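You operate a simulated robot arm through the tools that you are given. There is no shell and no other tool.

Carry out the task below with a simulated robot arm. There is one attempt and no reset: what you move stays moved.

JOB
Move the mineral block off the twine, unpin the reel, wind the twine in and pin the reel again.
Fine: block between the reel and the grey mixing tub; purple pin into its rest before you wind.
Where things are to end (x, y in the base frame): mineral block within 0.06 m of [0.49, -0.44].

The check looks at the end state, three seconds after you hand in, the way a careful person would. Anything else that was tipped, shoved, dropped, spilled or broken makes it a failure.

ROBOT AND FRAMES
A 7-joint arm with a two-finger parallel gripper, fixed in place. Base frame: the origin is at the foot of the arm, x ahead of it, y to its left, z up. Lengths are in m, angles in degrees, forces in N, time in s.
With the tool pointing down near the work surface it reaches from about 0.24 to 0.68 m from the base axis. Its first joint turns from -66.0 to 66.0 degrees. Payload 2.4 kg.
The tool frame sits at the grasp point between the pads (the TCP): z along the fingers, y along the line on which they close. The tips reach 0.03 m beyond it. The gripper opens to 0.094 m. The fingers are 0.028 m wide and 0.01 m thick; the gripper's body (0.05 by 0.096 m) begins 0.055 m behind the TCP.
Orientation is that of the tool frame in the base frame, as [roll, pitch, yaw] about the fixed x, y, z axes, in that order (R = Rz(yaw) Ry(pitch) Rx(roll)). With the fingers straight down and closing along the base's y, the tool's x points along the base's -x, its y along +y and its z along -z.

CONTROLS
- The arm moves only by the tool arm_command. Its argument "motion" is a list of rows, each an object of numbers (a shift or turn left out is 0, a gripper value left out holds the last): "grip": the gripper command, from -1 (fully open) to 1 (shut), values between in proportion; "tx", "ty", "tz": the shift along the base's x, y, z in m; "ax", "ay", "az": the turn, a rotation vector about the base's x, y, z in degrees. In form: [{"grip": .., "tx": .., "ty": .., "tz": .., "ax": .., "ay": .., "az": ..}, ...]. A call has 1 to 20 rows; each row shifts and turns the commanded pose from where the row before left it. A row lasts 0.2 s, in which the tool goes at most 0.05 m and 8.6 degrees; a call with a longer step from one row to the next is refused whole, and so is a gripper value outside its range. Where a pose cannot be reached the arm comes as near as it can. A force on the tool above 80 N (or 10 N above the force at the start of the call, whichever is more), or a blocked arm, ends the call early, and 0.2 s more pass. The fingers move at their own pace (about 0.153 m/s each) and stop on an object; they squeeze with about 43 N. The grip force told is the motor's: it shows also when the fingers shut on nothing. Time passes only in rows, and 0.2 s behind the last, so rows that do not move let the fingers close. The reply holds the time, the measured pose of the TCP, the force on the tool along the base axes, the opening and the grip force, in the units named above and with some noise, with the torque about the TCP (base axes, N m) and any sound that the robot's microphone picked up.
- Cameras (640 x 400 px; columns grow to the right, rows downward): "scene" is fixed at [0.034, 0.4754, 1.4381]; the picture's right is [-0.77, -0.64, 0.00], its down [-0.40, 0.48, -0.78] and it looks along [0.50, -0.60, -0.62] (base axes); focal length 229 px, centre (320, 200). "wrist" rides on the gripper at [0.076, 0.014, -0.102] in the tool frame; the picture's right is [-0.18, 0.98, 0.00], its down [-0.75, -0.14, -0.64] and it looks along [-0.63, -0.12, 0.77] (tool axes); focal length 243 px, centre (320, 200). There is no depth. A picture from a camera that has moved, and an enlarged one, comes with that camera's place and axes in the base frame and with its lens.
- snapshot(camera): a new picture of that camera. No time passes.
- close_up(camera, box): a new picture of the part [left, top, right, bottom] of that camera's present view, enlarged. No time passes.
- job_done(): hands the job in; it is judged then, once.

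Nothing tells you positions but the pictures and the camera data. Unless the task says otherwise, let go and move clear before handing in.

The tools are called after "Request:" as name(argument=value, ...) on one line, values as JSON. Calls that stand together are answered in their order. arm_command: Moves the arm, as the interface text tells. Its arguments: {"type":"object","properties":{"motion":{"type":"array","items":{"type":"object","properties":{"grip":{"type":"number"},"tx":{"type":"number"},"ty":{"type":"number"},"tz":{"type":"number"},"ax":{"type":"number"},"ay":{"type":"number"},"az":{"type":"number"}}}}},"required":["motion"]} The other tools are called the same way: snapshot (camera) takes a picture; close_up (camera, box) takes an enlarged picture of a part of a camera's view; job_done () hands the job in.

At the start:

```text
time: 0.0
eef_pos: [0.3146, -0.1366, 1.2118]
ee_rot: [180.0, 0.0, -180.0]
ft_force: [1.1, 0.3, -0.8]
wrist_torque: [0.02, -0.01, 0.01]
gripper_width: 0.0938
grip_force: 0.2
```

scene: 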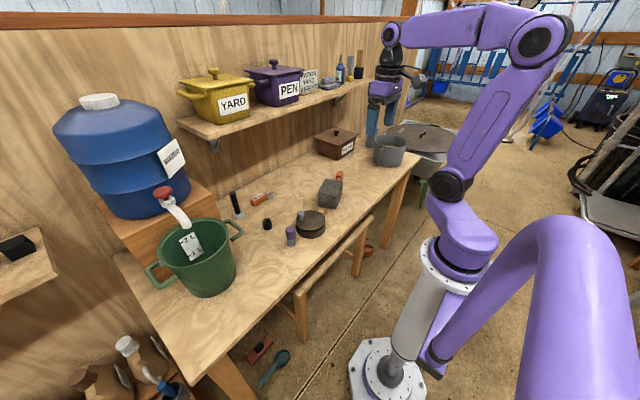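
wrist: 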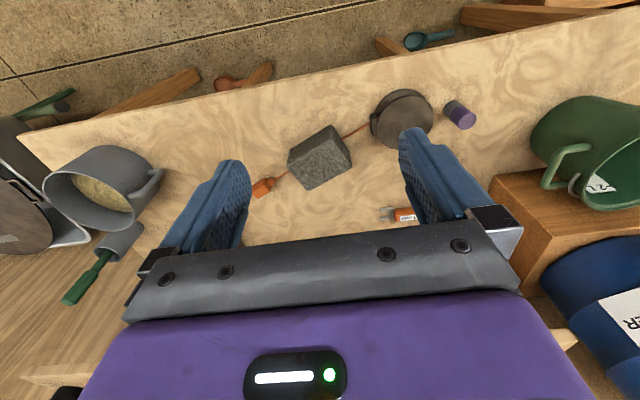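

I see a workbench with a reel (dark disc), a grey mineral block on the twine, an orange twine end, a purple pin by the reel and a grey tub. I'll look closer before moving anything.

Request:
close_up(camera="scene", box=[220, 150, 380, 250])

Request:
close_up(camera="wrist", box=[230, 70, 500, 240])

Request:
close_up(camera="scene", box=[260, 170, 360, 250])

```text
4.00 times, centred on (300, 200) of scene
camera zoom: at [0.034, 0.4754, 1.4381], right [-0.77, -0.64, 0.0], down [-0.4, 0.48, -0.78], along [0.5, -0.6, -0.62], focal length 915 px, centre (400, 200)
```

zoom: 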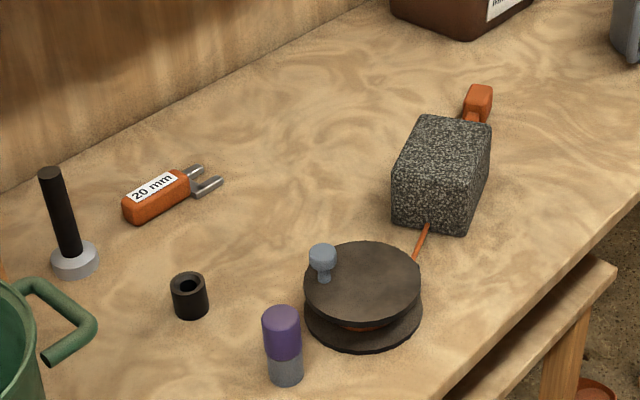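

```text
2.35 times, centred on (365, 155) of wrist
camera zoom: at [0.2384, -0.123, 1.3134], right [0.18, 0.98, 0.0], down [0.75, -0.14, 0.64], along [0.63, -0.12, -0.77], focal length 571 px, centre (214, 306)
```

zoom: 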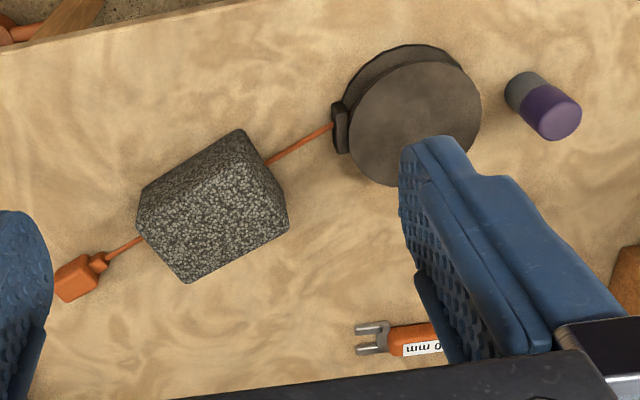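

```text
5.00 times, centred on (310, 210) of scene
camera zoom: at [0.034, 0.4754, 1.4381], right [-0.77, -0.64, 0.0], down [-0.4, 0.48, -0.78], along [0.5, -0.6, -0.62], focal length 1144 px, centre (370, 150)
```

zoom: 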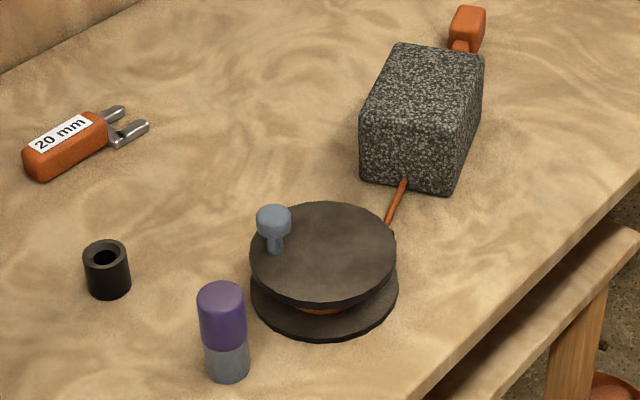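

The reel, its knob, the purple/grey piece and the black collar need a clearer look to tell which is the pin and which is the rest. I'll zoom in on these, the signs and the rest of the bench.

Request:
close_up(camera="scene", box=[280, 60, 360, 110])

Request:
close_up(camera="scene", box=[280, 200, 330, 250])

Request:
close_up(camera="scene", box=[225, 180, 290, 235])

Request:
close_up(camera="scene", box=[310, 110, 470, 210])

Request:
close_up(camera="wrist", box=[350, 70, 500, 170])

```text
8.00 times, centred on (320, 85) of scene
camera zoom: at [0.034, 0.4754, 1.4381], right [-0.77, -0.64, 0.0], down [-0.4, 0.48, -0.78], along [0.5, -0.6, -0.62], focal length 1830 px, centre (320, 1120)
```

zoom: 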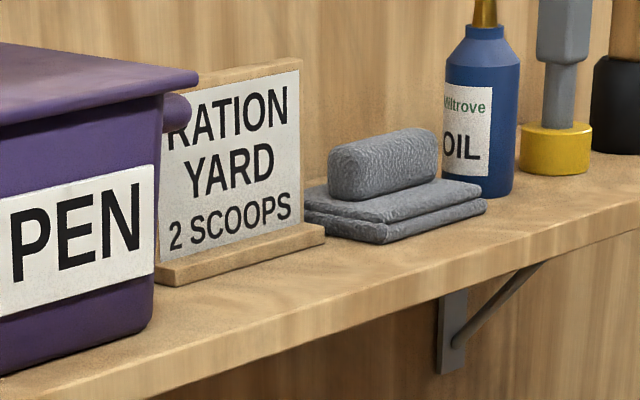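

```text
8.00 times, centred on (305, 225) of scene
camera zoom: at [0.034, 0.4754, 1.4381], right [-0.77, -0.64, 0.0], down [-0.4, 0.48, -0.78], along [0.5, -0.6, -0.62], focal length 1830 px, centre (440, 0)
```

zoom: 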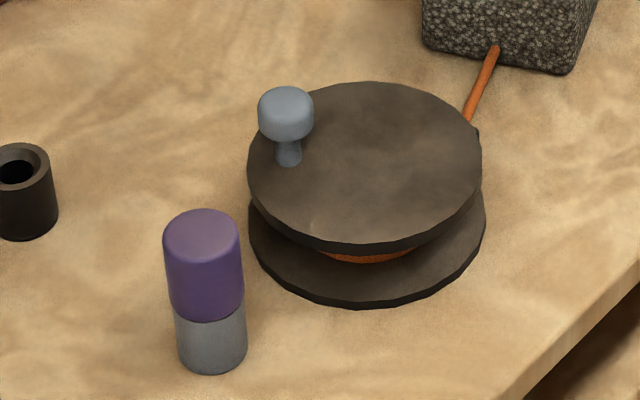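

```text
7.27 times, centred on (258, 208) of scene
camera zoom: at [0.034, 0.4754, 1.4381], right [-0.77, -0.64, 0.0], down [-0.4, 0.48, -0.78], along [0.5, -0.6, -0.62], focal length 1664 px, centre (774, 146)
```

zoom: 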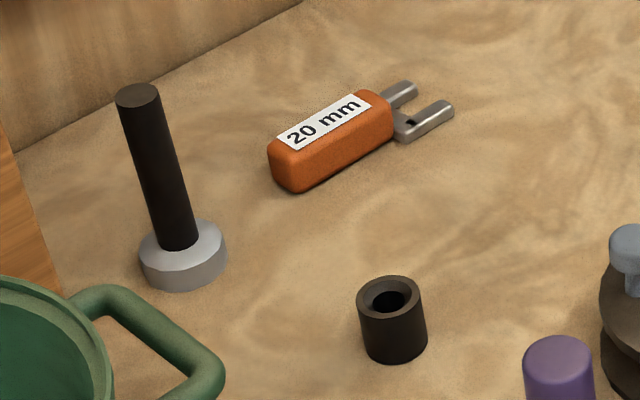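

```text
4.00 times, centred on (390, 160) of scene
camera zoom: at [0.034, 0.4754, 1.4381], right [-0.77, -0.64, 0.0], down [-0.4, 0.48, -0.78], along [0.5, -0.6, -0.62], focal length 915 px, centre (40, 360)
```

zoom: 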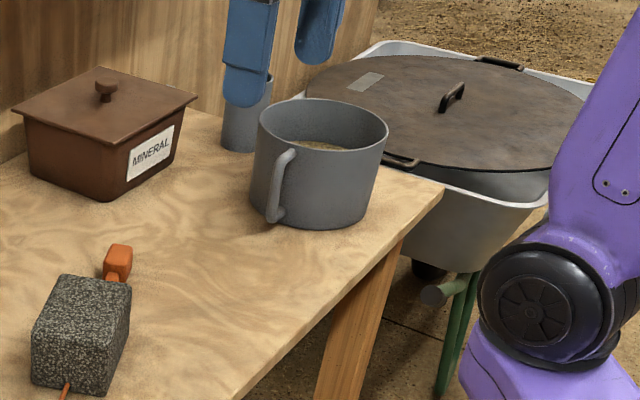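

```text
4.00 times, centred on (425, 120) of wrist
camera zoom: at [0.2384, -0.123, 1.3134], right [0.18, 0.98, 0.0], down [0.75, -0.14, 0.64], along [0.63, -0.12, -0.77], focal length 970 px, centre (-100, 520)
```

zoom: 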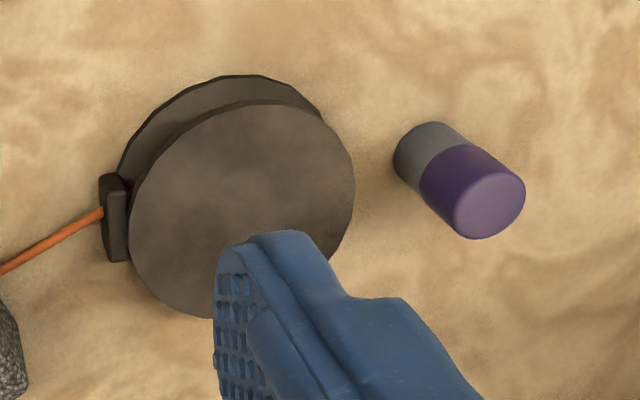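

The bench surface looks to be at about z 0.80. The reel is near (0.47, 0.01), the purple pin on a grey base near (0.47, 0.12), and a hollow black collar near (0.59, 0.12). I'll move the wrist camera over that area while staying high.

Request:
arm_command(motion=[{"tx": 0.0, "ty": 0.04, "tz": -0.01, "grip": -1}, {"tx": 0.0, "ty": 0.04, "tz": -0.01}, {"tx": 0.0, "ty": 0.04, "tz": -0.01}, {"tx": 0.0, "ty": 0.04, "tz": -0.01}, {"tx": 0.0, "ty": 0.04, "tz": -0.01}, {"tx": 0.0, "ty": 0.03, "tz": -0.01}])

Request:
snapshot(camera="wrist")

```text
time: 1.4
eef_pos: [0.3141, 0.0948, 1.15]
ee_rot: [180.0, 0.0, 179.9]
ft_force: [0.5, 0.0, 0.4]
wrist_torque: [0.03, 0.02, 0.02]
gripper_width: 0.0939
grip_force: 0.0
```

```text
taken
camera wrist: at [0.2376, 0.1091, 1.2524], right [0.19, 0.98, 0.0], down [0.75, -0.14, 0.64], along [0.63, -0.12, -0.77], focal length 243 px, centre (320, 200)
```

wrist: 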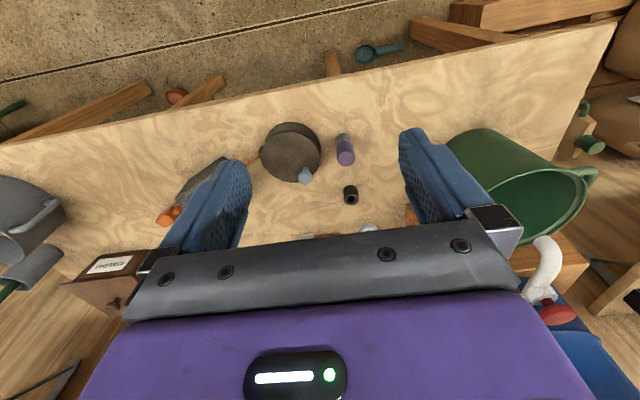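

Request:
close_up(camera="wrist", box=[250, 110, 410, 240])

Request:
close_up(camera="wrist", box=[310, 120, 380, 220])

```text
3.08 times, centred on (330, 175) of wrist
camera zoom: at [0.2376, 0.1091, 1.2524], right [0.19, 0.98, 0.0], down [0.75, -0.14, 0.64], along [0.63, -0.12, -0.77], focal length 746 px, centre (289, 277)
```

zoom: 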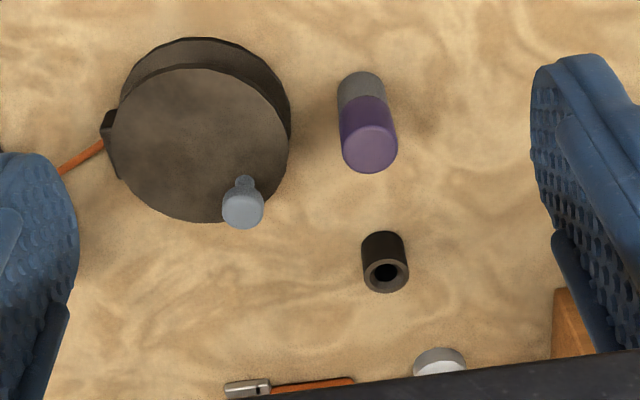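

```text
4.00 times, centred on (345, 170) of wrist
camera zoom: at [0.2376, 0.1091, 1.2524], right [0.19, 0.98, 0.0], down [0.75, -0.14, 0.64], along [0.63, -0.12, -0.77], focal length 970 px, centre (220, 320)
```

zoom: 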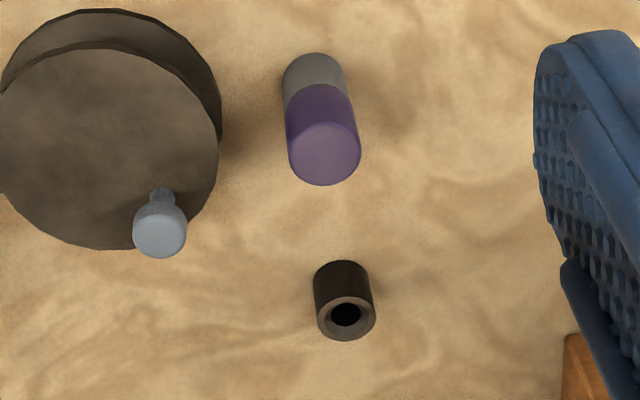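

The purple pin sits in a grey socket beside the reel, the black chamfered collar looks like its rest, and the grey-blue knob on the reel is the crank. The block comes first, so I'll view it from above.

Request:
arm_command(motion=[{"tx": 0.01, "ty": -0.04, "tz": -0.01}, {"tx": 0.01, "ty": -0.04, "tz": -0.01}, {"tx": 0.01, "ty": -0.04, "tz": -0.01}, {"tx": 0.01, "ty": -0.04, "tz": -0.01}, {"tx": 0.01, "ty": -0.04, "tz": -0.01}, {"tx": 0.01, "ty": -0.04, "tz": -0.01}, {"tx": 0.01, "ty": -0.025, "tz": -0.01}, {}])

Request:
snapshot(camera="wrist")

Request:
close_up(camera="wrist", box=[230, 60, 410, 220])

```text
time: 3.2
eef_pos: [0.3861, -0.1723, 1.0807]
ee_rot: [180.0, 0.0, 179.9]
ft_force: [-0.3, -0.8, 0.1]
wrist_torque: [0.0, -0.01, -0.03]
gripper_width: 0.0944
grip_force: 0.1
```

```text
taken
camera wrist: at [0.3086, -0.1581, 1.1827], right [0.18, 0.98, 0.0], down [0.75, -0.14, 0.64], along [0.63, -0.12, -0.77], focal length 243 px, centre (320, 200)
```

wrist: 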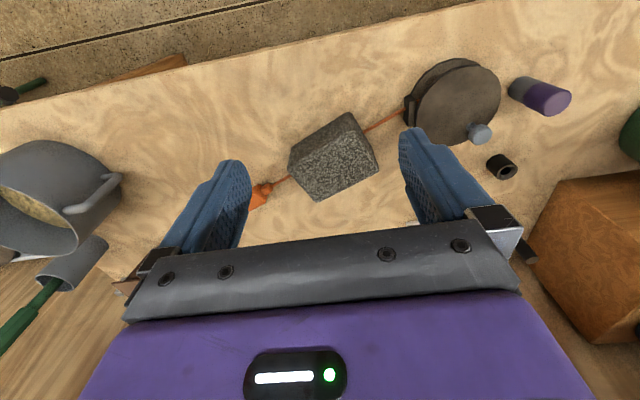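

```text
2.50 times, centred on (320, 140) of wrist
camera zoom: at [0.3086, -0.1581, 1.1827], right [0.18, 0.98, 0.0], down [0.75, -0.14, 0.64], along [0.63, -0.12, -0.77], focal length 606 px, centre (320, 350)
```

zoom: 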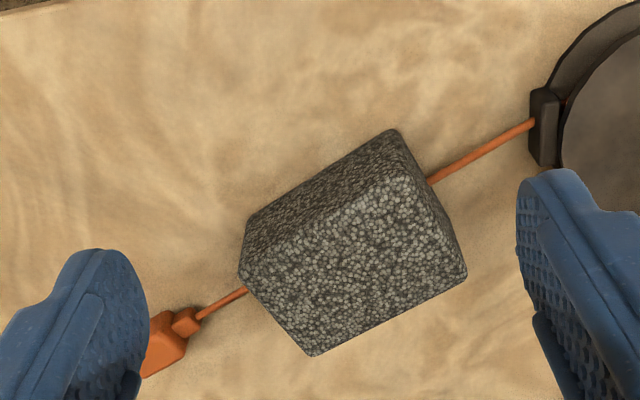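

The block measures roughly 0.115 × 0.078 × 0.073 m, is centred near (0.507, -0.175) and is turned about 22° with its long side along the twine. I'll turn the gripper to close across its short side and stop above it to check.

Request:
arm_command(motion=[{"tx": 0.015, "tz": -0.01, "az": -8.4}, {"tx": 0.015, "tz": -0.01, "az": -8.4}, {"tx": 0.015, "tz": -0.01, "az": -8.4}, {"tx": 0.015, "tz": -0.01, "az": -8.4}, {"tx": 0.015, "tz": -0.01, "az": -8.4}, {"tx": 0.015, "tz": -0.01, "az": -8.4}, {"tx": 0.015, "tz": -0.01, "az": -8.4}, {"tx": 0.015, "tz": -0.01, "az": -8.4}, {}])

Request:
snapshot(camera="wrist")

Request:
snapshot(camera="scene")

```text
time: 5.2
eef_pos: [0.5059, -0.172, 1.0012]
ee_rot: [180.0, 0.0, 112.6]
ft_force: [0.9, -0.4, 0.1]
wrist_torque: [-0.01, 0.0, 0.03]
gripper_width: 0.0943
grip_force: 0.1
```

```text
taken
camera wrist: at [0.4899, -0.0969, 1.1038], right [0.98, 0.21, 0.0], down [0.16, -0.75, 0.64], along [0.13, -0.63, -0.77], focal length 243 px, centre (320, 200)
```

wrist: 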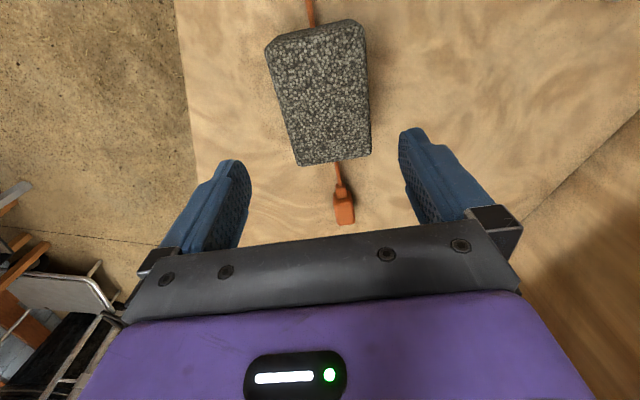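

```text
taken
```

scene: 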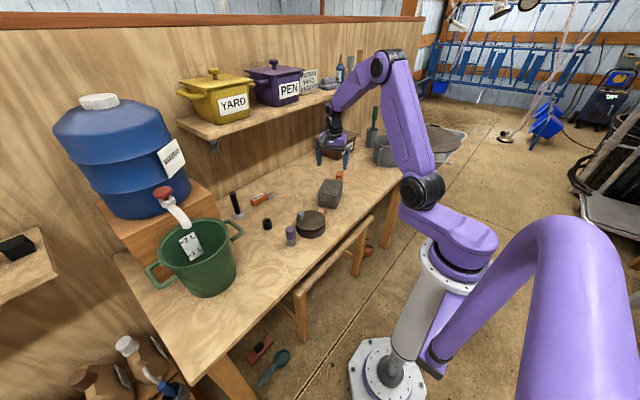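

Request:
close_up(camera="wrist", box=[230, 0, 420, 180])

```text
2.22 times, centred on (325, 90) of wrist
camera zoom: at [0.4899, -0.0969, 1.1038], right [0.98, 0.21, 0.0], down [0.16, -0.75, 0.64], along [0.13, -0.63, -0.77], focal length 539 px, centre (309, 444)
```

zoom: 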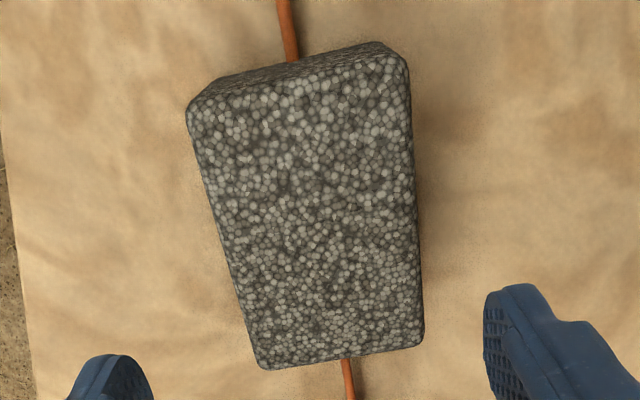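

The measurements agree: the block is centred at (0.511, -0.173), turned 22° and about 0.08 m wide. I'll shift slightly and descend with the fingers open around it.

Request:
arm_command(motion=[{"tx": 0.005, "ty": -0.001, "tz": -0.02}, {"tz": -0.03}, {"tz": -0.03}, {"tz": -0.015}, {}])

Request:
snapshot(camera="wrist")

```text
time: 6.4
eef_pos: [0.5097, -0.1717, 0.906]
ee_rot: [-179.9, 0.1, 112.9]
ft_force: [0.7, -1.4, -0.6]
wrist_torque: [-0.01, 0.0, 0.03]
gripper_width: 0.0941
grip_force: 0.0
```

```text
taken
camera wrist: at [0.4933, -0.0975, 1.0081], right [0.98, 0.21, 0.0], down [0.16, -0.75, 0.64], along [0.14, -0.63, -0.77], focal length 243 px, centre (320, 200)
```

wrist: 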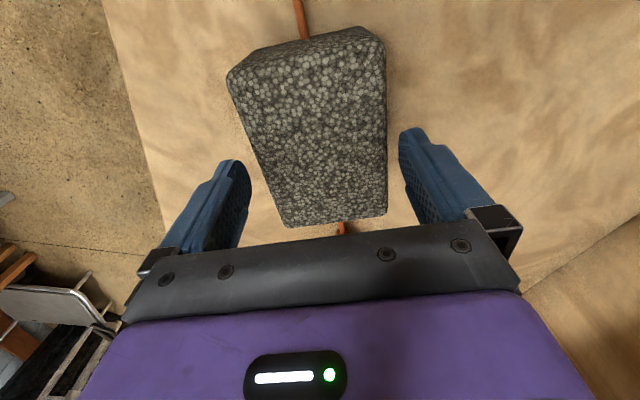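

The block sits evenly between the fingers. I'll lower to mid-height and close.

Request:
arm_command(motion=[{"tz": -0.022}, {"tz": -0.022}, {"tz": -0.022}, {}])

Request:
snapshot(camera="wrist")

```text
time: 7.4
eef_pos: [0.5105, -0.1722, 0.84]
ee_rot: [-180.0, 0.0, 112.9]
ft_force: [-0.4, -0.3, -0.6]
wrist_torque: [0.01, -0.01, 0.02]
gripper_width: 0.0942
grip_force: 0.0
```

```text
taken
camera wrist: at [0.4931, -0.0972, 0.9414], right [0.98, 0.21, 0.0], down [0.16, -0.75, 0.64], along [0.14, -0.63, -0.77], focal length 243 px, centre (320, 200)
```

wrist: 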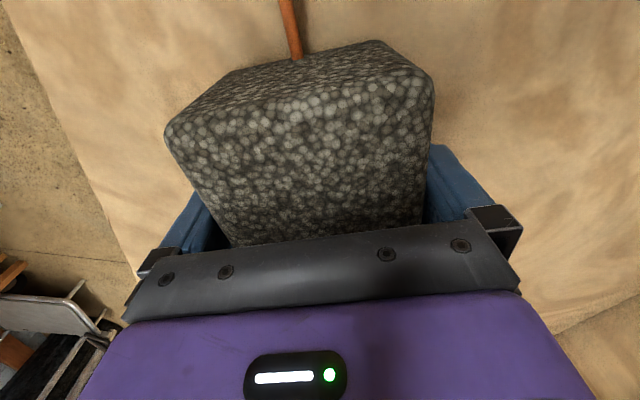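

Request:
arm_command(motion=[{"grip": 1}, {"grip": 1}, {"grip": 1}, {"grip": 1}])

```text
time: 8.4
eef_pos: [0.5112, -0.172, 0.8396]
ee_rot: [-180.0, -0.1, 112.8]
ft_force: [3.3, 2.5, 0.3]
wrist_torque: [-0.31, -0.65, 0.25]
gripper_width: 0.0894
grip_force: 43.1
```

The fingers hold the block at 0.089 m. I'll lift slowly and check the load and the hold.

Request:
arm_command(motion=[{"tz": 0.01}, {"tz": 0.015}, {"tz": 0.02}, {"tz": 0.02}, {}])

Request:
snapshot(camera="wrist")

Request:
close_up(camera="scene", box=[260, 110, 440, 230])

```text
time: 9.6
eef_pos: [0.5094, -0.1725, 0.9048]
ee_rot: [-180.0, -0.2, 112.8]
ft_force: [-1.0, 1.2, -14.5]
wrist_torque: [0.06, 0.04, 0.01]
gripper_width: 0.0893
grip_force: 42.9
```

```text
taken
camera wrist: at [0.4928, -0.0969, 1.0071], right [0.98, 0.21, 0.0], down [0.16, -0.75, 0.64], along [0.13, -0.63, -0.77], focal length 243 px, centre (320, 200)
```

wrist: 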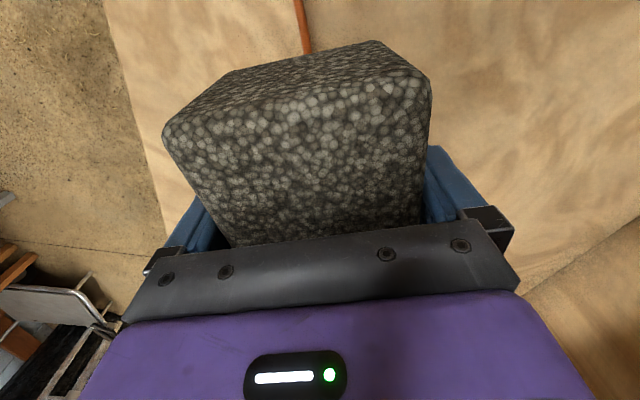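

```text
3.33 times, centred on (350, 170) of scene
camera zoom: at [0.0342, 0.4753, 1.4382], right [-0.77, -0.64, 0.0], down [-0.4, 0.48, -0.78], along [0.5, -0.6, -0.62], focal length 763 px, centre (220, 300)
```

zoom: 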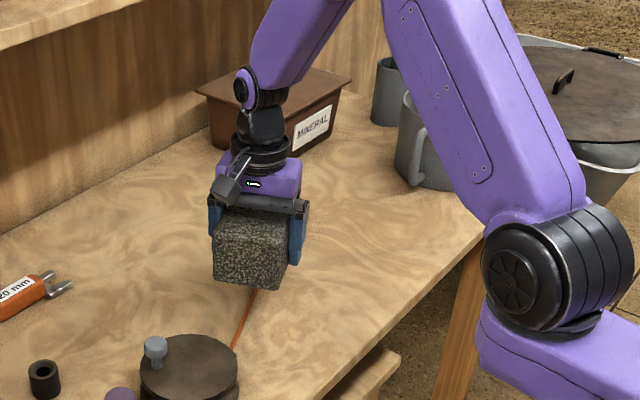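

The block hangs level and weighs about 1.5 kg. I'll carry it sideways to about (0.48, -0.43), staying clear of the tub.

Request:
arm_command(motion=[{"tx": -0.003, "ty": -0.02}, {"tx": -0.004, "ty": -0.034}, {"tx": -0.004, "ty": -0.034}, {"tx": -0.004, "ty": -0.034}, {"tx": -0.004, "ty": -0.034}, {"tx": -0.004, "ty": -0.034}, {"tx": -0.003, "ty": -0.034}, {"tx": -0.003, "ty": -0.034}, {}, {}])

Request:
snapshot(camera="wrist")

Request:
close_up(camera="scene", box=[260, 110, 440, 230])

```text
time: 11.8
eef_pos: [0.4805, -0.43, 0.9057]
ee_rot: [179.9, -0.2, 112.8]
ft_force: [-0.6, 0.2, -14.5]
wrist_torque: [0.06, 0.04, -0.03]
gripper_width: 0.0895
grip_force: 42.8
```

```text
taken
camera wrist: at [0.4637, -0.3564, 1.0074], right [0.98, 0.21, 0.0], down [0.16, -0.75, 0.64], along [0.13, -0.63, -0.77], focal length 243 px, centre (320, 200)
```

wrist: 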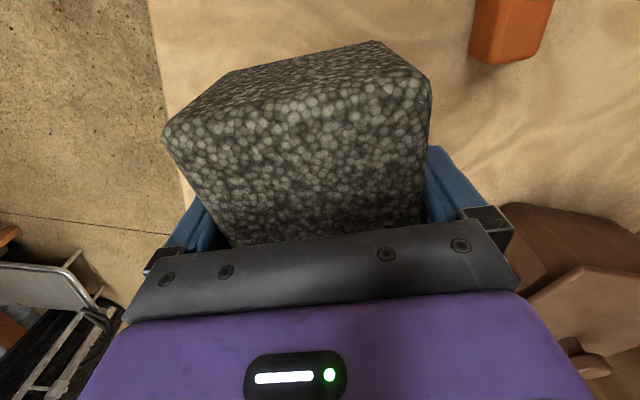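

```text
3.33 times, centred on (350, 170) of scene
camera zoom: at [0.0342, 0.4752, 1.4382], right [-0.77, -0.64, 0.0], down [-0.4, 0.48, -0.78], along [0.5, -0.6, -0.62], focal length 763 px, centre (220, 300)
```

zoom: 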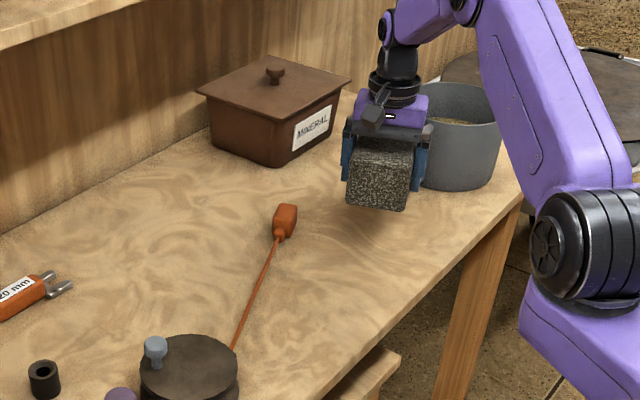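

The twine is free and the orange tag is at about (0.59, -0.35), clear of the drop spot. I'll lower the block to the bench.

Request:
arm_command(motion=[{"tz": -0.02}, {"tz": -0.02}, {"tz": -0.015}, {"tz": -0.005}, {"tz": -0.003}, {"tz": -0.0015}, {}])

```text
time: 13.4
eef_pos: [0.4815, -0.431, 0.8419]
ee_rot: [179.9, 0.0, 112.8]
ft_force: [0.2, -0.1, -13.8]
wrist_torque: [0.06, -0.01, -0.02]
gripper_width: 0.0894
grip_force: 43.2
```

Request:
arm_command(motion=[{"tz": -0.0015}, {"tz": -0.001}, {}])

```text
time: 14.2
eef_pos: [0.4817, -0.4306, 0.8416]
ee_rot: [-179.9, 0.1, 112.8]
ft_force: [-1.6, 3.3, -0.4]
wrist_torque: [-0.02, 0.43, -0.13]
gripper_width: 0.0893
grip_force: 42.7
```

The load is off the tool, so the block is standing on the bench. I'll open the gripper and rise straight up.

Request:
arm_command(motion=[{"grip": -1}, {"grip": -1}, {"grip": -1}])

Request:
snapshot(camera="wrist")

```text
time: 15.0
eef_pos: [0.4801, -0.4301, 0.8381]
ee_rot: [-179.9, 0.0, 112.8]
ft_force: [0.1, -0.2, 0.3]
wrist_torque: [-0.01, 0.0, -0.01]
gripper_width: 0.0939
grip_force: 0.0
```

```text
taken
camera wrist: at [0.4639, -0.3556, 0.9407], right [0.98, 0.21, 0.0], down [0.16, -0.75, 0.64], along [0.14, -0.63, -0.77], focal length 243 px, centre (320, 200)
```

wrist: 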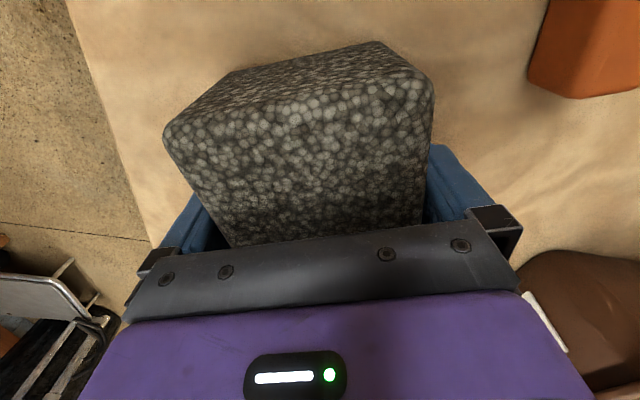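

The block is placed at about (0.48, -0.43). I'll rise clear and go to view the reel and pin up close from the twine side.

Request:
arm_command(motion=[{"tz": 0.03}, {"tz": 0.04}, {"tz": 0.045}, {"tz": 0.045}, {"ty": 0.04, "az": 5}, {"ty": 0.045, "az": 5}, {"ty": 0.045, "az": 5}, {"ty": 0.045, "az": 5}, {"ty": 0.045, "az": 2}, {"ty": 0.045}, {"ty": 0.045}, {"ty": 0.045, "tx": -0.01}, {"ty": 0.045, "tx": -0.01}, {}])

Request:
snapshot(camera="wrist")

Request:
close_up(camera="scene", box=[260, 110, 440, 230])

```text
time: 18.0
eef_pos: [0.4586, -0.0311, 0.9984]
ee_rot: [-179.9, -0.1, 134.7]
ft_force: [-0.3, -0.1, -0.3]
wrist_torque: [-0.03, 0.0, 0.0]
gripper_width: 0.0944
grip_force: 0.1
```

```text
taken
camera wrist: at [0.4154, 0.0329, 1.0999], right [0.83, 0.56, 0.0], down [0.43, -0.63, 0.64], along [0.36, -0.53, -0.77], focal length 243 px, centre (320, 200)
```

wrist: 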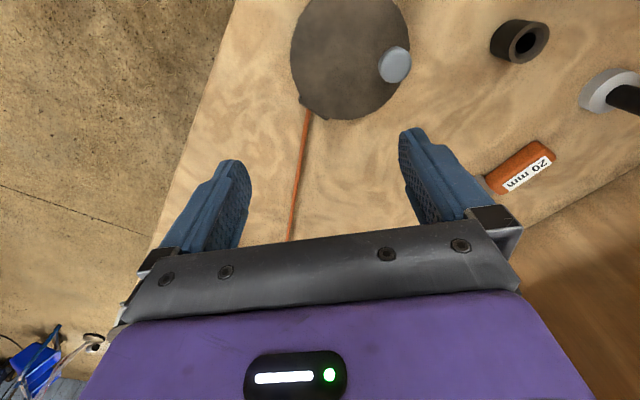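

```text
3.33 times, centred on (350, 170) of scene
camera zoom: at [0.0339, 0.4754, 1.4381], right [-0.77, -0.64, 0.0], down [-0.4, 0.48, -0.78], along [0.5, -0.6, -0.62], focal length 763 px, centre (220, 300)
```

zoom: 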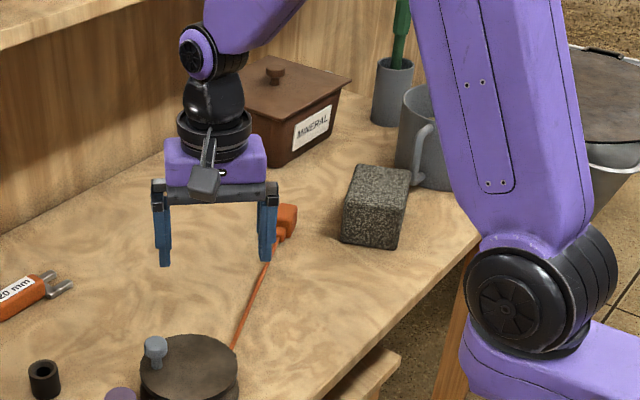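

The block stands where wanted and the tag and twine are undisturbed. I'll back the camera off to see the pin, rest and reel together.

Request:
arm_command(motion=[{"tx": -0.008, "ty": 0.03, "tz": 0.01}, {"tx": -0.008, "ty": 0.03, "tz": 0.01}, {"tx": -0.008, "ty": 0.03, "tz": 0.01}, {"tx": -0.008, "ty": 0.03, "tz": 0.01}, {"tx": -0.008, "ty": 0.03, "tz": 0.005}, {}])

Request:
snapshot(camera="wrist")

Request:
close_up(camera="wrist", box=[250, 30, 410, 130])

```text
time: 19.4
eef_pos: [0.4209, 0.1193, 1.045]
ee_rot: [-179.9, 0.0, 134.8]
ft_force: [-1.0, 0.2, -0.4]
wrist_torque: [0.02, -0.01, 0.02]
gripper_width: 0.0939
grip_force: 0.0
```

```text
taken
camera wrist: at [0.3769, 0.1831, 1.146], right [0.83, 0.56, 0.0], down [0.43, -0.63, 0.64], along [0.36, -0.53, -0.77], focal length 243 px, centre (320, 200)
```

wrist: 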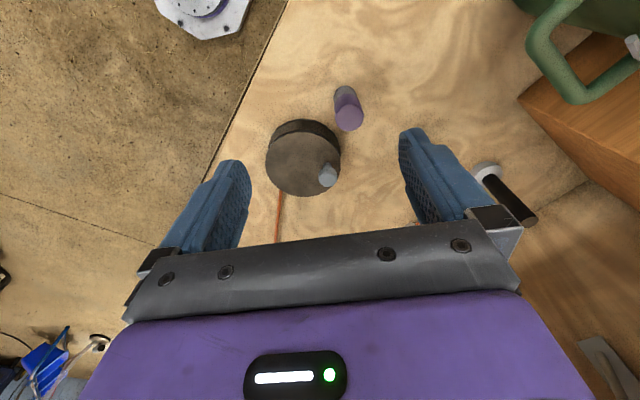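

```text
4.00 times, centred on (330, 80) of wrist
camera zoom: at [0.3769, 0.1831, 1.146], right [0.83, 0.56, 0.0], down [0.43, -0.63, 0.64], along [0.36, -0.53, -0.77], focal length 970 px, centre (280, 680)
```

zoom: 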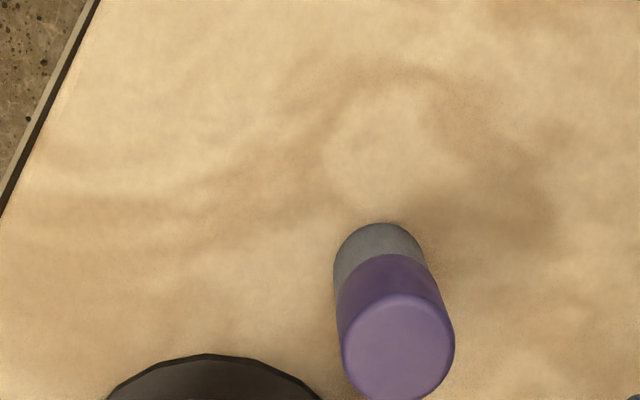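

The purple pin centres on about (0.464, 0.117), with its head at roughly z 0.83–0.865 on a grey socket of similar width. I'll come down part-way above it with the fingers half open and check alignment.

Request:
arm_command(motion=[{"tx": 0.011, "tz": -0.025, "grip": -0.3}, {"tx": 0.011, "tz": -0.025}, {"tx": 0.011, "ty": -0.001, "tz": -0.025}, {"tx": 0.01, "ty": -0.001, "tz": -0.02}, {}])

Request:
snapshot(camera="wrist")

Request:
close_up(camera="wrist", box=[240, 60, 400, 200])

```text
time: 20.6
eef_pos: [0.4637, 0.1163, 0.9485]
ee_rot: [180.0, -0.1, 134.7]
ft_force: [0.4, -0.4, -0.3]
wrist_torque: [0.01, -0.01, -0.01]
gripper_width: 0.0611
grip_force: 0.1
```

```text
taken
camera wrist: at [0.4192, 0.1806, 1.0505], right [0.83, 0.56, 0.0], down [0.43, -0.63, 0.64], along [0.36, -0.53, -0.77], focal length 243 px, centre (320, 200)
```

wrist: 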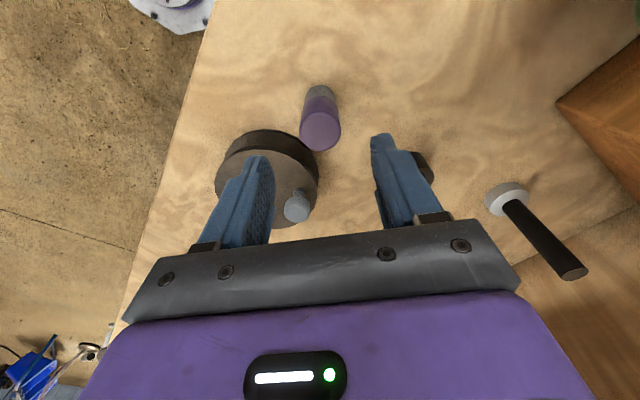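

```text
2.86 times, centred on (320, 130) of wrist
camera zoom: at [0.4192, 0.1806, 1.0505], right [0.83, 0.56, 0.0], down [0.43, -0.63, 0.64], along [0.36, -0.53, -0.77], focal length 693 px, centre (320, 400)
```

zoom: 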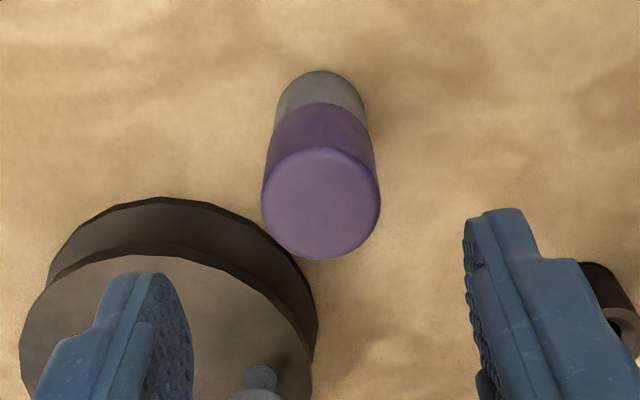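

The pin head is centred between the fingers. I'll lower around the head.

Request:
arm_command(motion=[{"tx": 0.001, "ty": -0.0015, "tz": -0.03}, {"tz": -0.03}, {"tz": -0.02}, {"tz": -0.011}, {}])

Request:
snapshot(camera="wrist")

Request:
close_up(camera="scene", box=[260, 180, 340, 250])

```text
time: 21.8
eef_pos: [0.4656, 0.1145, 0.8572]
ee_rot: [-180.0, 0.0, 134.6]
ft_force: [0.9, 0.4, -0.4]
wrist_torque: [0.01, 0.04, 0.02]
gripper_width: 0.0611
grip_force: 0.0
```

```text
taken
camera wrist: at [0.4212, 0.1785, 0.9595], right [0.83, 0.56, 0.0], down [0.43, -0.63, 0.64], along [0.36, -0.53, -0.77], focal length 243 px, centre (320, 200)
```

wrist: 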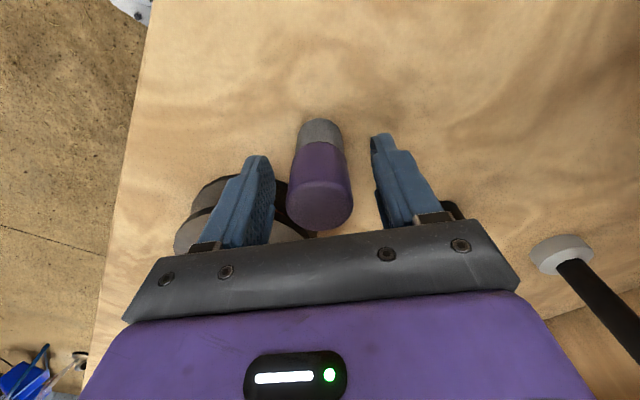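

```text
5.71 times, centred on (300, 215) of scene
camera zoom: at [0.034, 0.4754, 1.4381], right [-0.77, -0.64, 0.0], down [-0.4, 0.48, -0.78], along [0.5, -0.6, -0.62], focal length 1308 px, centre (434, 114)
```

zoom: 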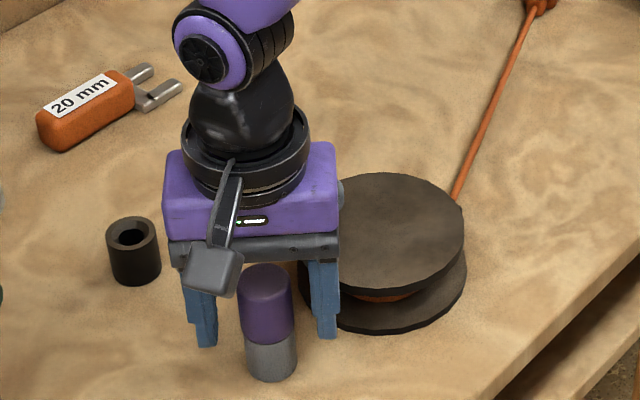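

The head is between the pads. I'll rise a few mm so the tips stay off the socket, then close on the purple head.

Request:
arm_command(motion=[{"tz": 0.004}, {"grip": 1}, {"grip": 1}, {"grip": 1}])

Request:
snapshot(camera="wrist")

```text
time: 22.8
eef_pos: [0.465, 0.1149, 0.8631]
ee_rot: [179.9, 0.0, 134.7]
ft_force: [-1.1, -2.7, 2.2]
wrist_torque: [-0.06, 0.14, 0.04]
gripper_width: 0.0318
grip_force: 43.4
```

```text
taken
camera wrist: at [0.4208, 0.1787, 0.9638], right [0.83, 0.56, 0.0], down [0.43, -0.63, 0.64], along [0.36, -0.53, -0.77], focal length 243 px, centre (320, 200)
```

wrist: 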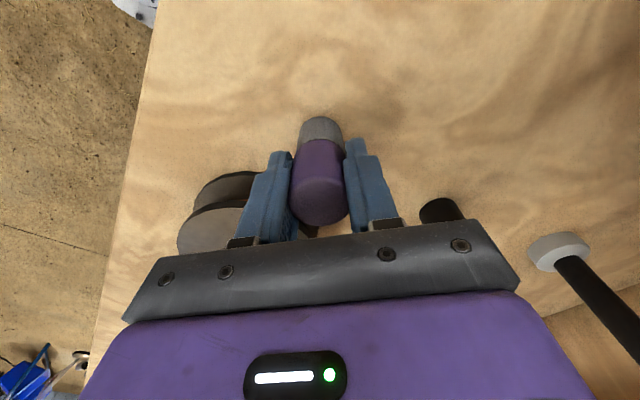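

Gripped at 0.032 m with TCP at (0.465, 0.115, 0.863), which I'll remember for re-pinning. I'll pull straight up.

Request:
arm_command(motion=[{"tz": 0.01}, {"tz": 0.01}, {"tz": 0.02}, {"tz": 0.02}, {"tz": 0.02}, {}])

Request:
snapshot(camera="wrist")

Request:
close_up(camera="scene", box=[250, 180, 340, 250])

```text
time: 24.2
eef_pos: [0.4659, 0.1158, 0.9418]
ee_rot: [-179.9, 0.0, 134.8]
ft_force: [0.2, 0.4, -1.1]
wrist_torque: [0.02, 0.0, -0.02]
gripper_width: 0.0311
grip_force: 42.7
```

```text
taken
camera wrist: at [0.4213, 0.1797, 1.0439], right [0.83, 0.56, 0.0], down [0.43, -0.63, 0.64], along [0.36, -0.53, -0.77], focal length 243 px, centre (320, 200)
```

wrist: 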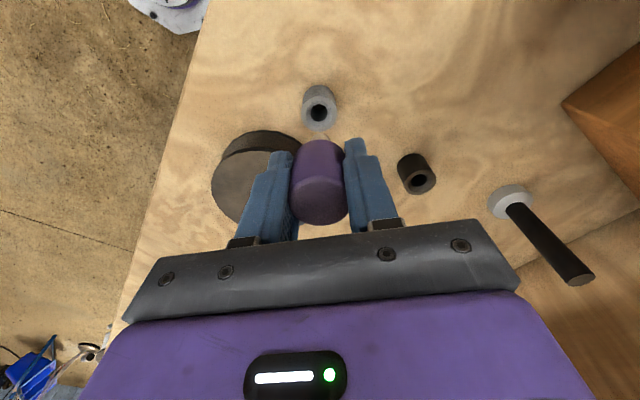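

```text
5.71 times, centred on (295, 215) of scene
camera zoom: at [0.034, 0.4754, 1.4381], right [-0.77, -0.64, 0.0], down [-0.4, 0.48, -0.78], along [0.5, -0.6, -0.62], focal length 1308 px, centre (463, 114)
```

zoom: 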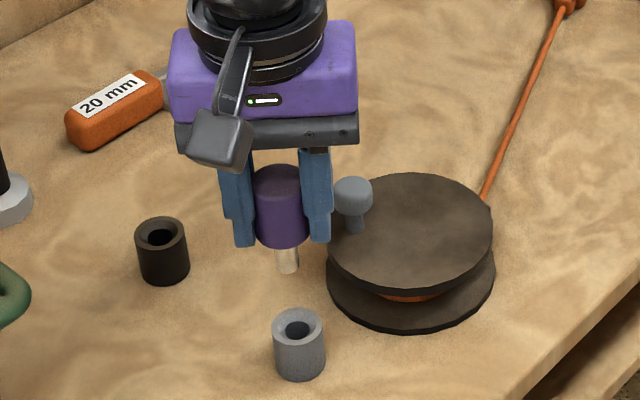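

The pin is out: it has a short shank, and the grey lock socket matches the black rest in shape. I'll measure the offset between the two holes in one enlarged view.

Request:
close_up(camera="wrist", box=[280, 70, 460, 210])

Request:
close_up(camera="scene", box=[255, 200, 325, 250])

```text
2.86 times, centred on (370, 140) of wrist
camera zoom: at [0.4213, 0.1797, 1.0439], right [0.83, 0.56, 0.0], down [0.43, -0.63, 0.64], along [0.36, -0.53, -0.77], focal length 693 px, centre (177, 371)
```

zoom: 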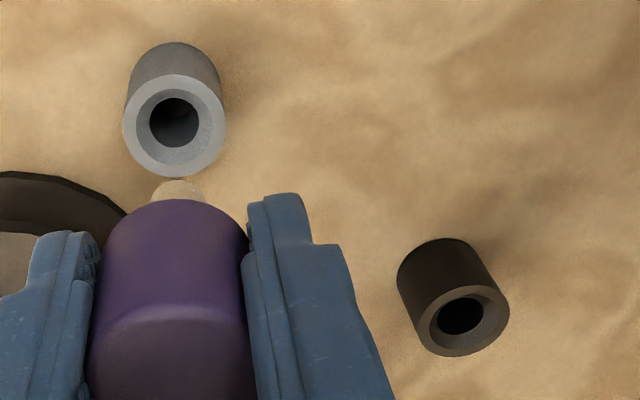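

```text
8.00 times, centred on (290, 225) of scene
camera zoom: at [0.034, 0.4754, 1.4381], right [-0.77, -0.64, 0.0], down [-0.4, 0.48, -0.78], along [0.5, -0.6, -0.62], focal length 1830 px, centre (560, 0)
```

zoom: 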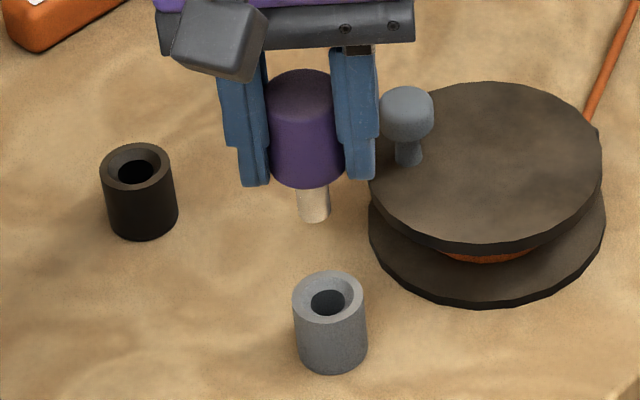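

The rest hole is at about (0.5955, 0.115), which is 0.1305 m in +x from the lock socket. I'll carry the pin over at height and verify before lowering.

Request:
arm_command(motion=[{"tx": 0.03}, {"tx": 0.035}, {"tx": 0.035}, {"tx": 0.0305, "ty": -0.0004}, {}, {}])

Request:
snapshot(camera="wrist")

Request:
close_up(camera="scene", box=[200, 150, 330, 250])

Request:
close_up(camera="wrist", box=[240, 70, 400, 190])

```text
time: 25.6
eef_pos: [0.5956, 0.1164, 0.9425]
ee_rot: [-180.0, 0.0, 134.8]
ft_force: [-0.5, -0.2, 0.2]
wrist_torque: [0.01, -0.01, 0.03]
gripper_width: 0.0311
grip_force: 42.7
```

```text
taken
camera wrist: at [0.5512, 0.1798, 1.0439], right [0.83, 0.56, 0.0], down [0.43, -0.63, 0.64], along [0.36, -0.53, -0.77], focal length 243 px, centre (320, 200)
```

wrist: 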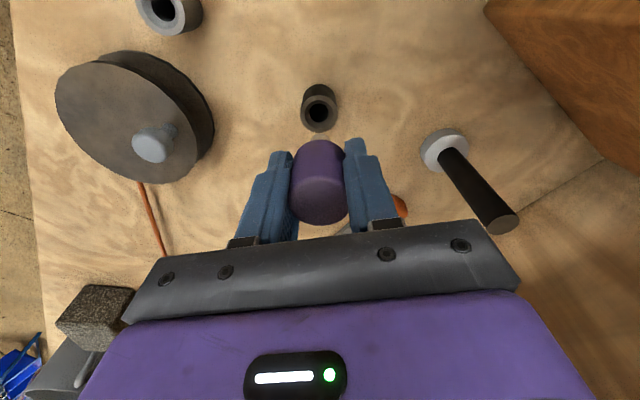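

```text
4.00 times, centred on (265, 200) of scene
camera zoom: at [0.034, 0.4754, 1.4381], right [-0.77, -0.64, 0.0], down [-0.4, 0.48, -0.78], along [0.5, -0.6, -0.62], focal length 915 px, centre (540, 200)
```

zoom: 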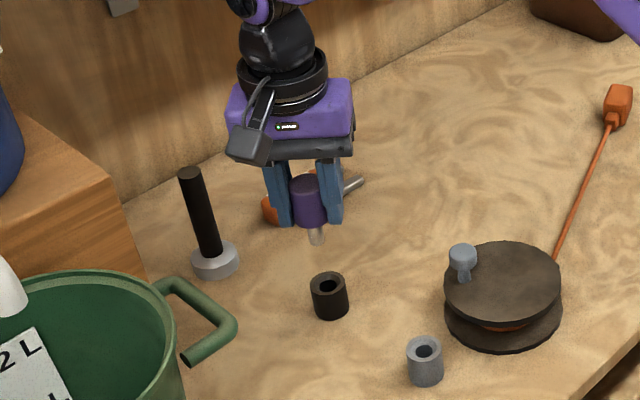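

```text
3.33 times, centred on (320, 130) of wrist
camera zoom: at [0.5512, 0.1798, 1.0439], right [0.83, 0.56, 0.0], down [0.43, -0.63, 0.64], along [0.36, -0.53, -0.77], focal length 809 px, centre (320, 433)
```

zoom: 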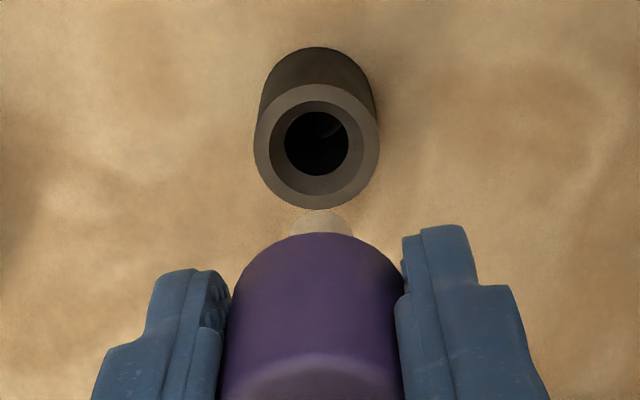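

The rest hole appears at the same image spot the lock socket did, so the pin is right over it. I'll lower slowly into the rest.

Request:
arm_command(motion=[{"tz": -0.02}, {"tz": -0.02}, {"tz": -0.01}, {"tz": -0.006}, {"tz": -0.006}, {}])

Request:
close_up(camera="scene", box=[220, 170, 310, 240])

```text
time: 27.0
eef_pos: [0.5944, 0.1154, 0.8811]
ee_rot: [180.0, 0.0, 134.8]
ft_force: [0.0, -0.2, -0.5]
wrist_torque: [0.02, -0.03, 0.02]
gripper_width: 0.0311
grip_force: 42.6
```

```text
5.71 times, centred on (265, 205) of scene
camera zoom: at [0.034, 0.4754, 1.4381], right [-0.77, -0.64, 0.0], down [-0.4, 0.48, -0.78], along [0.5, -0.6, -0.62], focal length 1308 px, centre (634, 171)
```

zoom: 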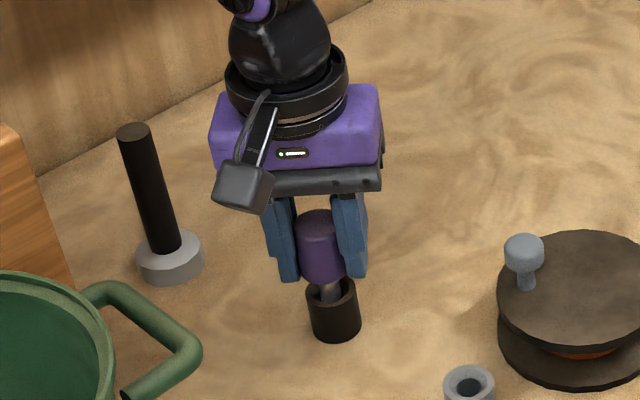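

The shank is inside the hole with no side force. I'll lower the last part until the head sits on the rest.

Request:
arm_command(motion=[{"tz": -0.005}, {"tz": -0.005}, {"tz": -0.004}, {"tz": -0.003}, {}])

Request:
close_up(camera="scene", box=[220, 170, 310, 240])

```text
time: 28.2
eef_pos: [0.5957, 0.1157, 0.8651]
ee_rot: [179.9, 0.0, 134.8]
ft_force: [-12.2, 0.9, 34.3]
wrist_torque: [-0.41, 0.78, -0.21]
gripper_width: 0.0309
grip_force: 42.9
```

```text
5.71 times, centred on (265, 205) of scene
camera zoom: at [0.033, 0.4753, 1.4382], right [-0.77, -0.64, 0.0], down [-0.4, 0.48, -0.78], along [0.5, -0.6, -0.62], focal length 1308 px, centre (634, 171)
```

zoom: 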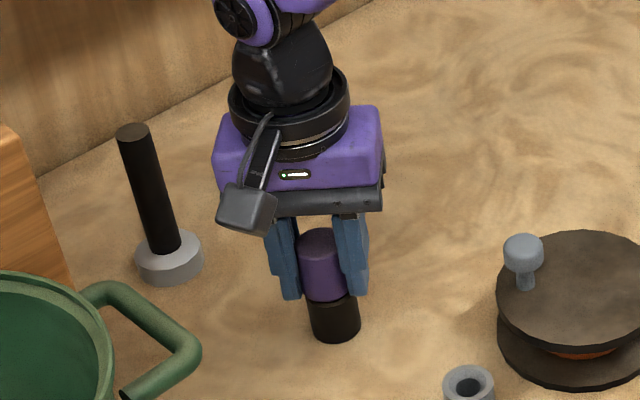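

The pin head is seated on the rest. I'll ease the load, open, and rise straight up.

Request:
arm_command(motion=[{"tz": 0.001}, {"grip": -0.3}, {}, {"tz": 0.01}, {"tz": 0.02}, {"tz": 0.03}, {"tz": 0.03}, {}])

Request:
snapshot(camera="wrist")

Request:
close_up(camera="scene", box=[230, 180, 340, 250])

```text
time: 30.0
eef_pos: [0.594, 0.1146, 0.9544]
ee_rot: [-180.0, 0.0, 134.8]
ft_force: [0.4, -0.4, -0.1]
wrist_torque: [0.01, -0.01, 0.01]
gripper_width: 0.061
grip_force: 0.1
```

```text
taken
camera wrist: at [0.5511, 0.1789, 1.0554], right [0.83, 0.56, 0.0], down [0.43, -0.63, 0.64], along [0.36, -0.53, -0.77], focal length 243 px, centre (320, 200)
```

wrist: 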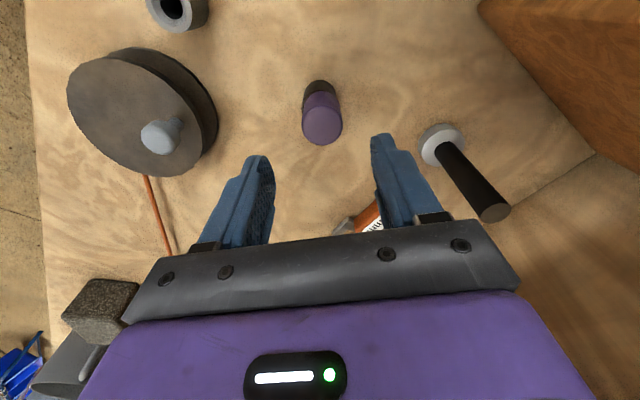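

```text
5.71 times, centred on (285, 215) of scene
camera zoom: at [0.034, 0.4754, 1.4381], right [-0.77, -0.64, 0.0], down [-0.4, 0.48, -0.78], along [0.5, -0.6, -0.62], focal length 1308 px, centre (520, 114)
```

zoom: 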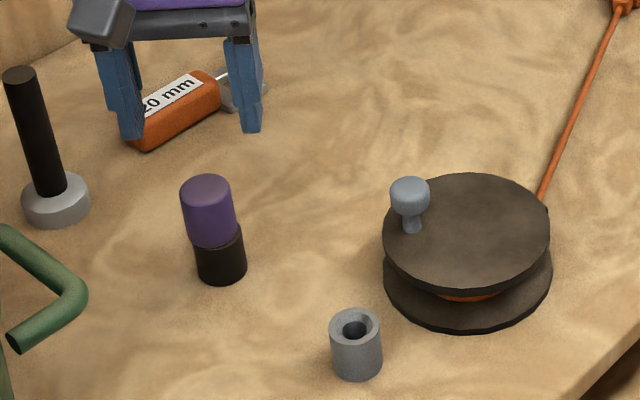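

The pin stands in its rest. Next I need the reel's axis, the knob position and which way the twine wraps, so I'll look closer.

Request:
close_up(camera="wrist", box=[50, 0, 240, 200])

Request:
close_up(camera="scene", box=[290, 200, 340, 245])

```text
2.00 times, centred on (145, 100) of wrist
camera zoom: at [0.5511, 0.1789, 1.0554], right [0.83, 0.56, 0.0], down [0.43, -0.63, 0.64], along [0.36, -0.53, -0.77], focal length 485 px, centre (670, 400)
```

zoom: 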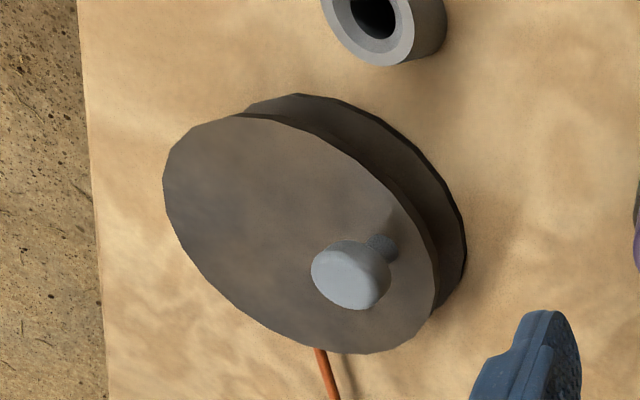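

```text
8.89 times, centred on (315, 222) of scene
camera zoom: at [0.034, 0.4754, 1.4381], right [-0.77, -0.64, 0.0], down [-0.4, 0.48, -0.78], along [0.5, -0.6, -0.62], focal length 2034 px, centre (364, 0)
```

zoom: 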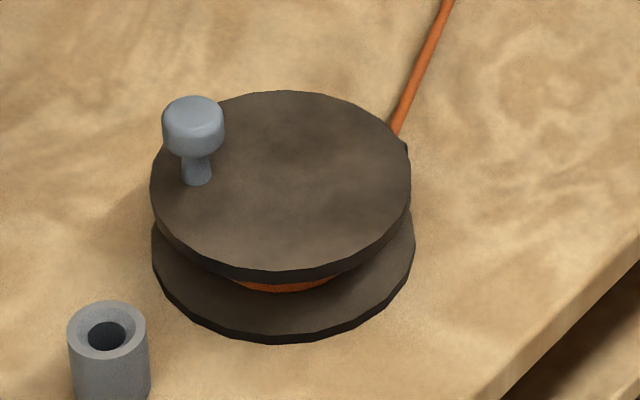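

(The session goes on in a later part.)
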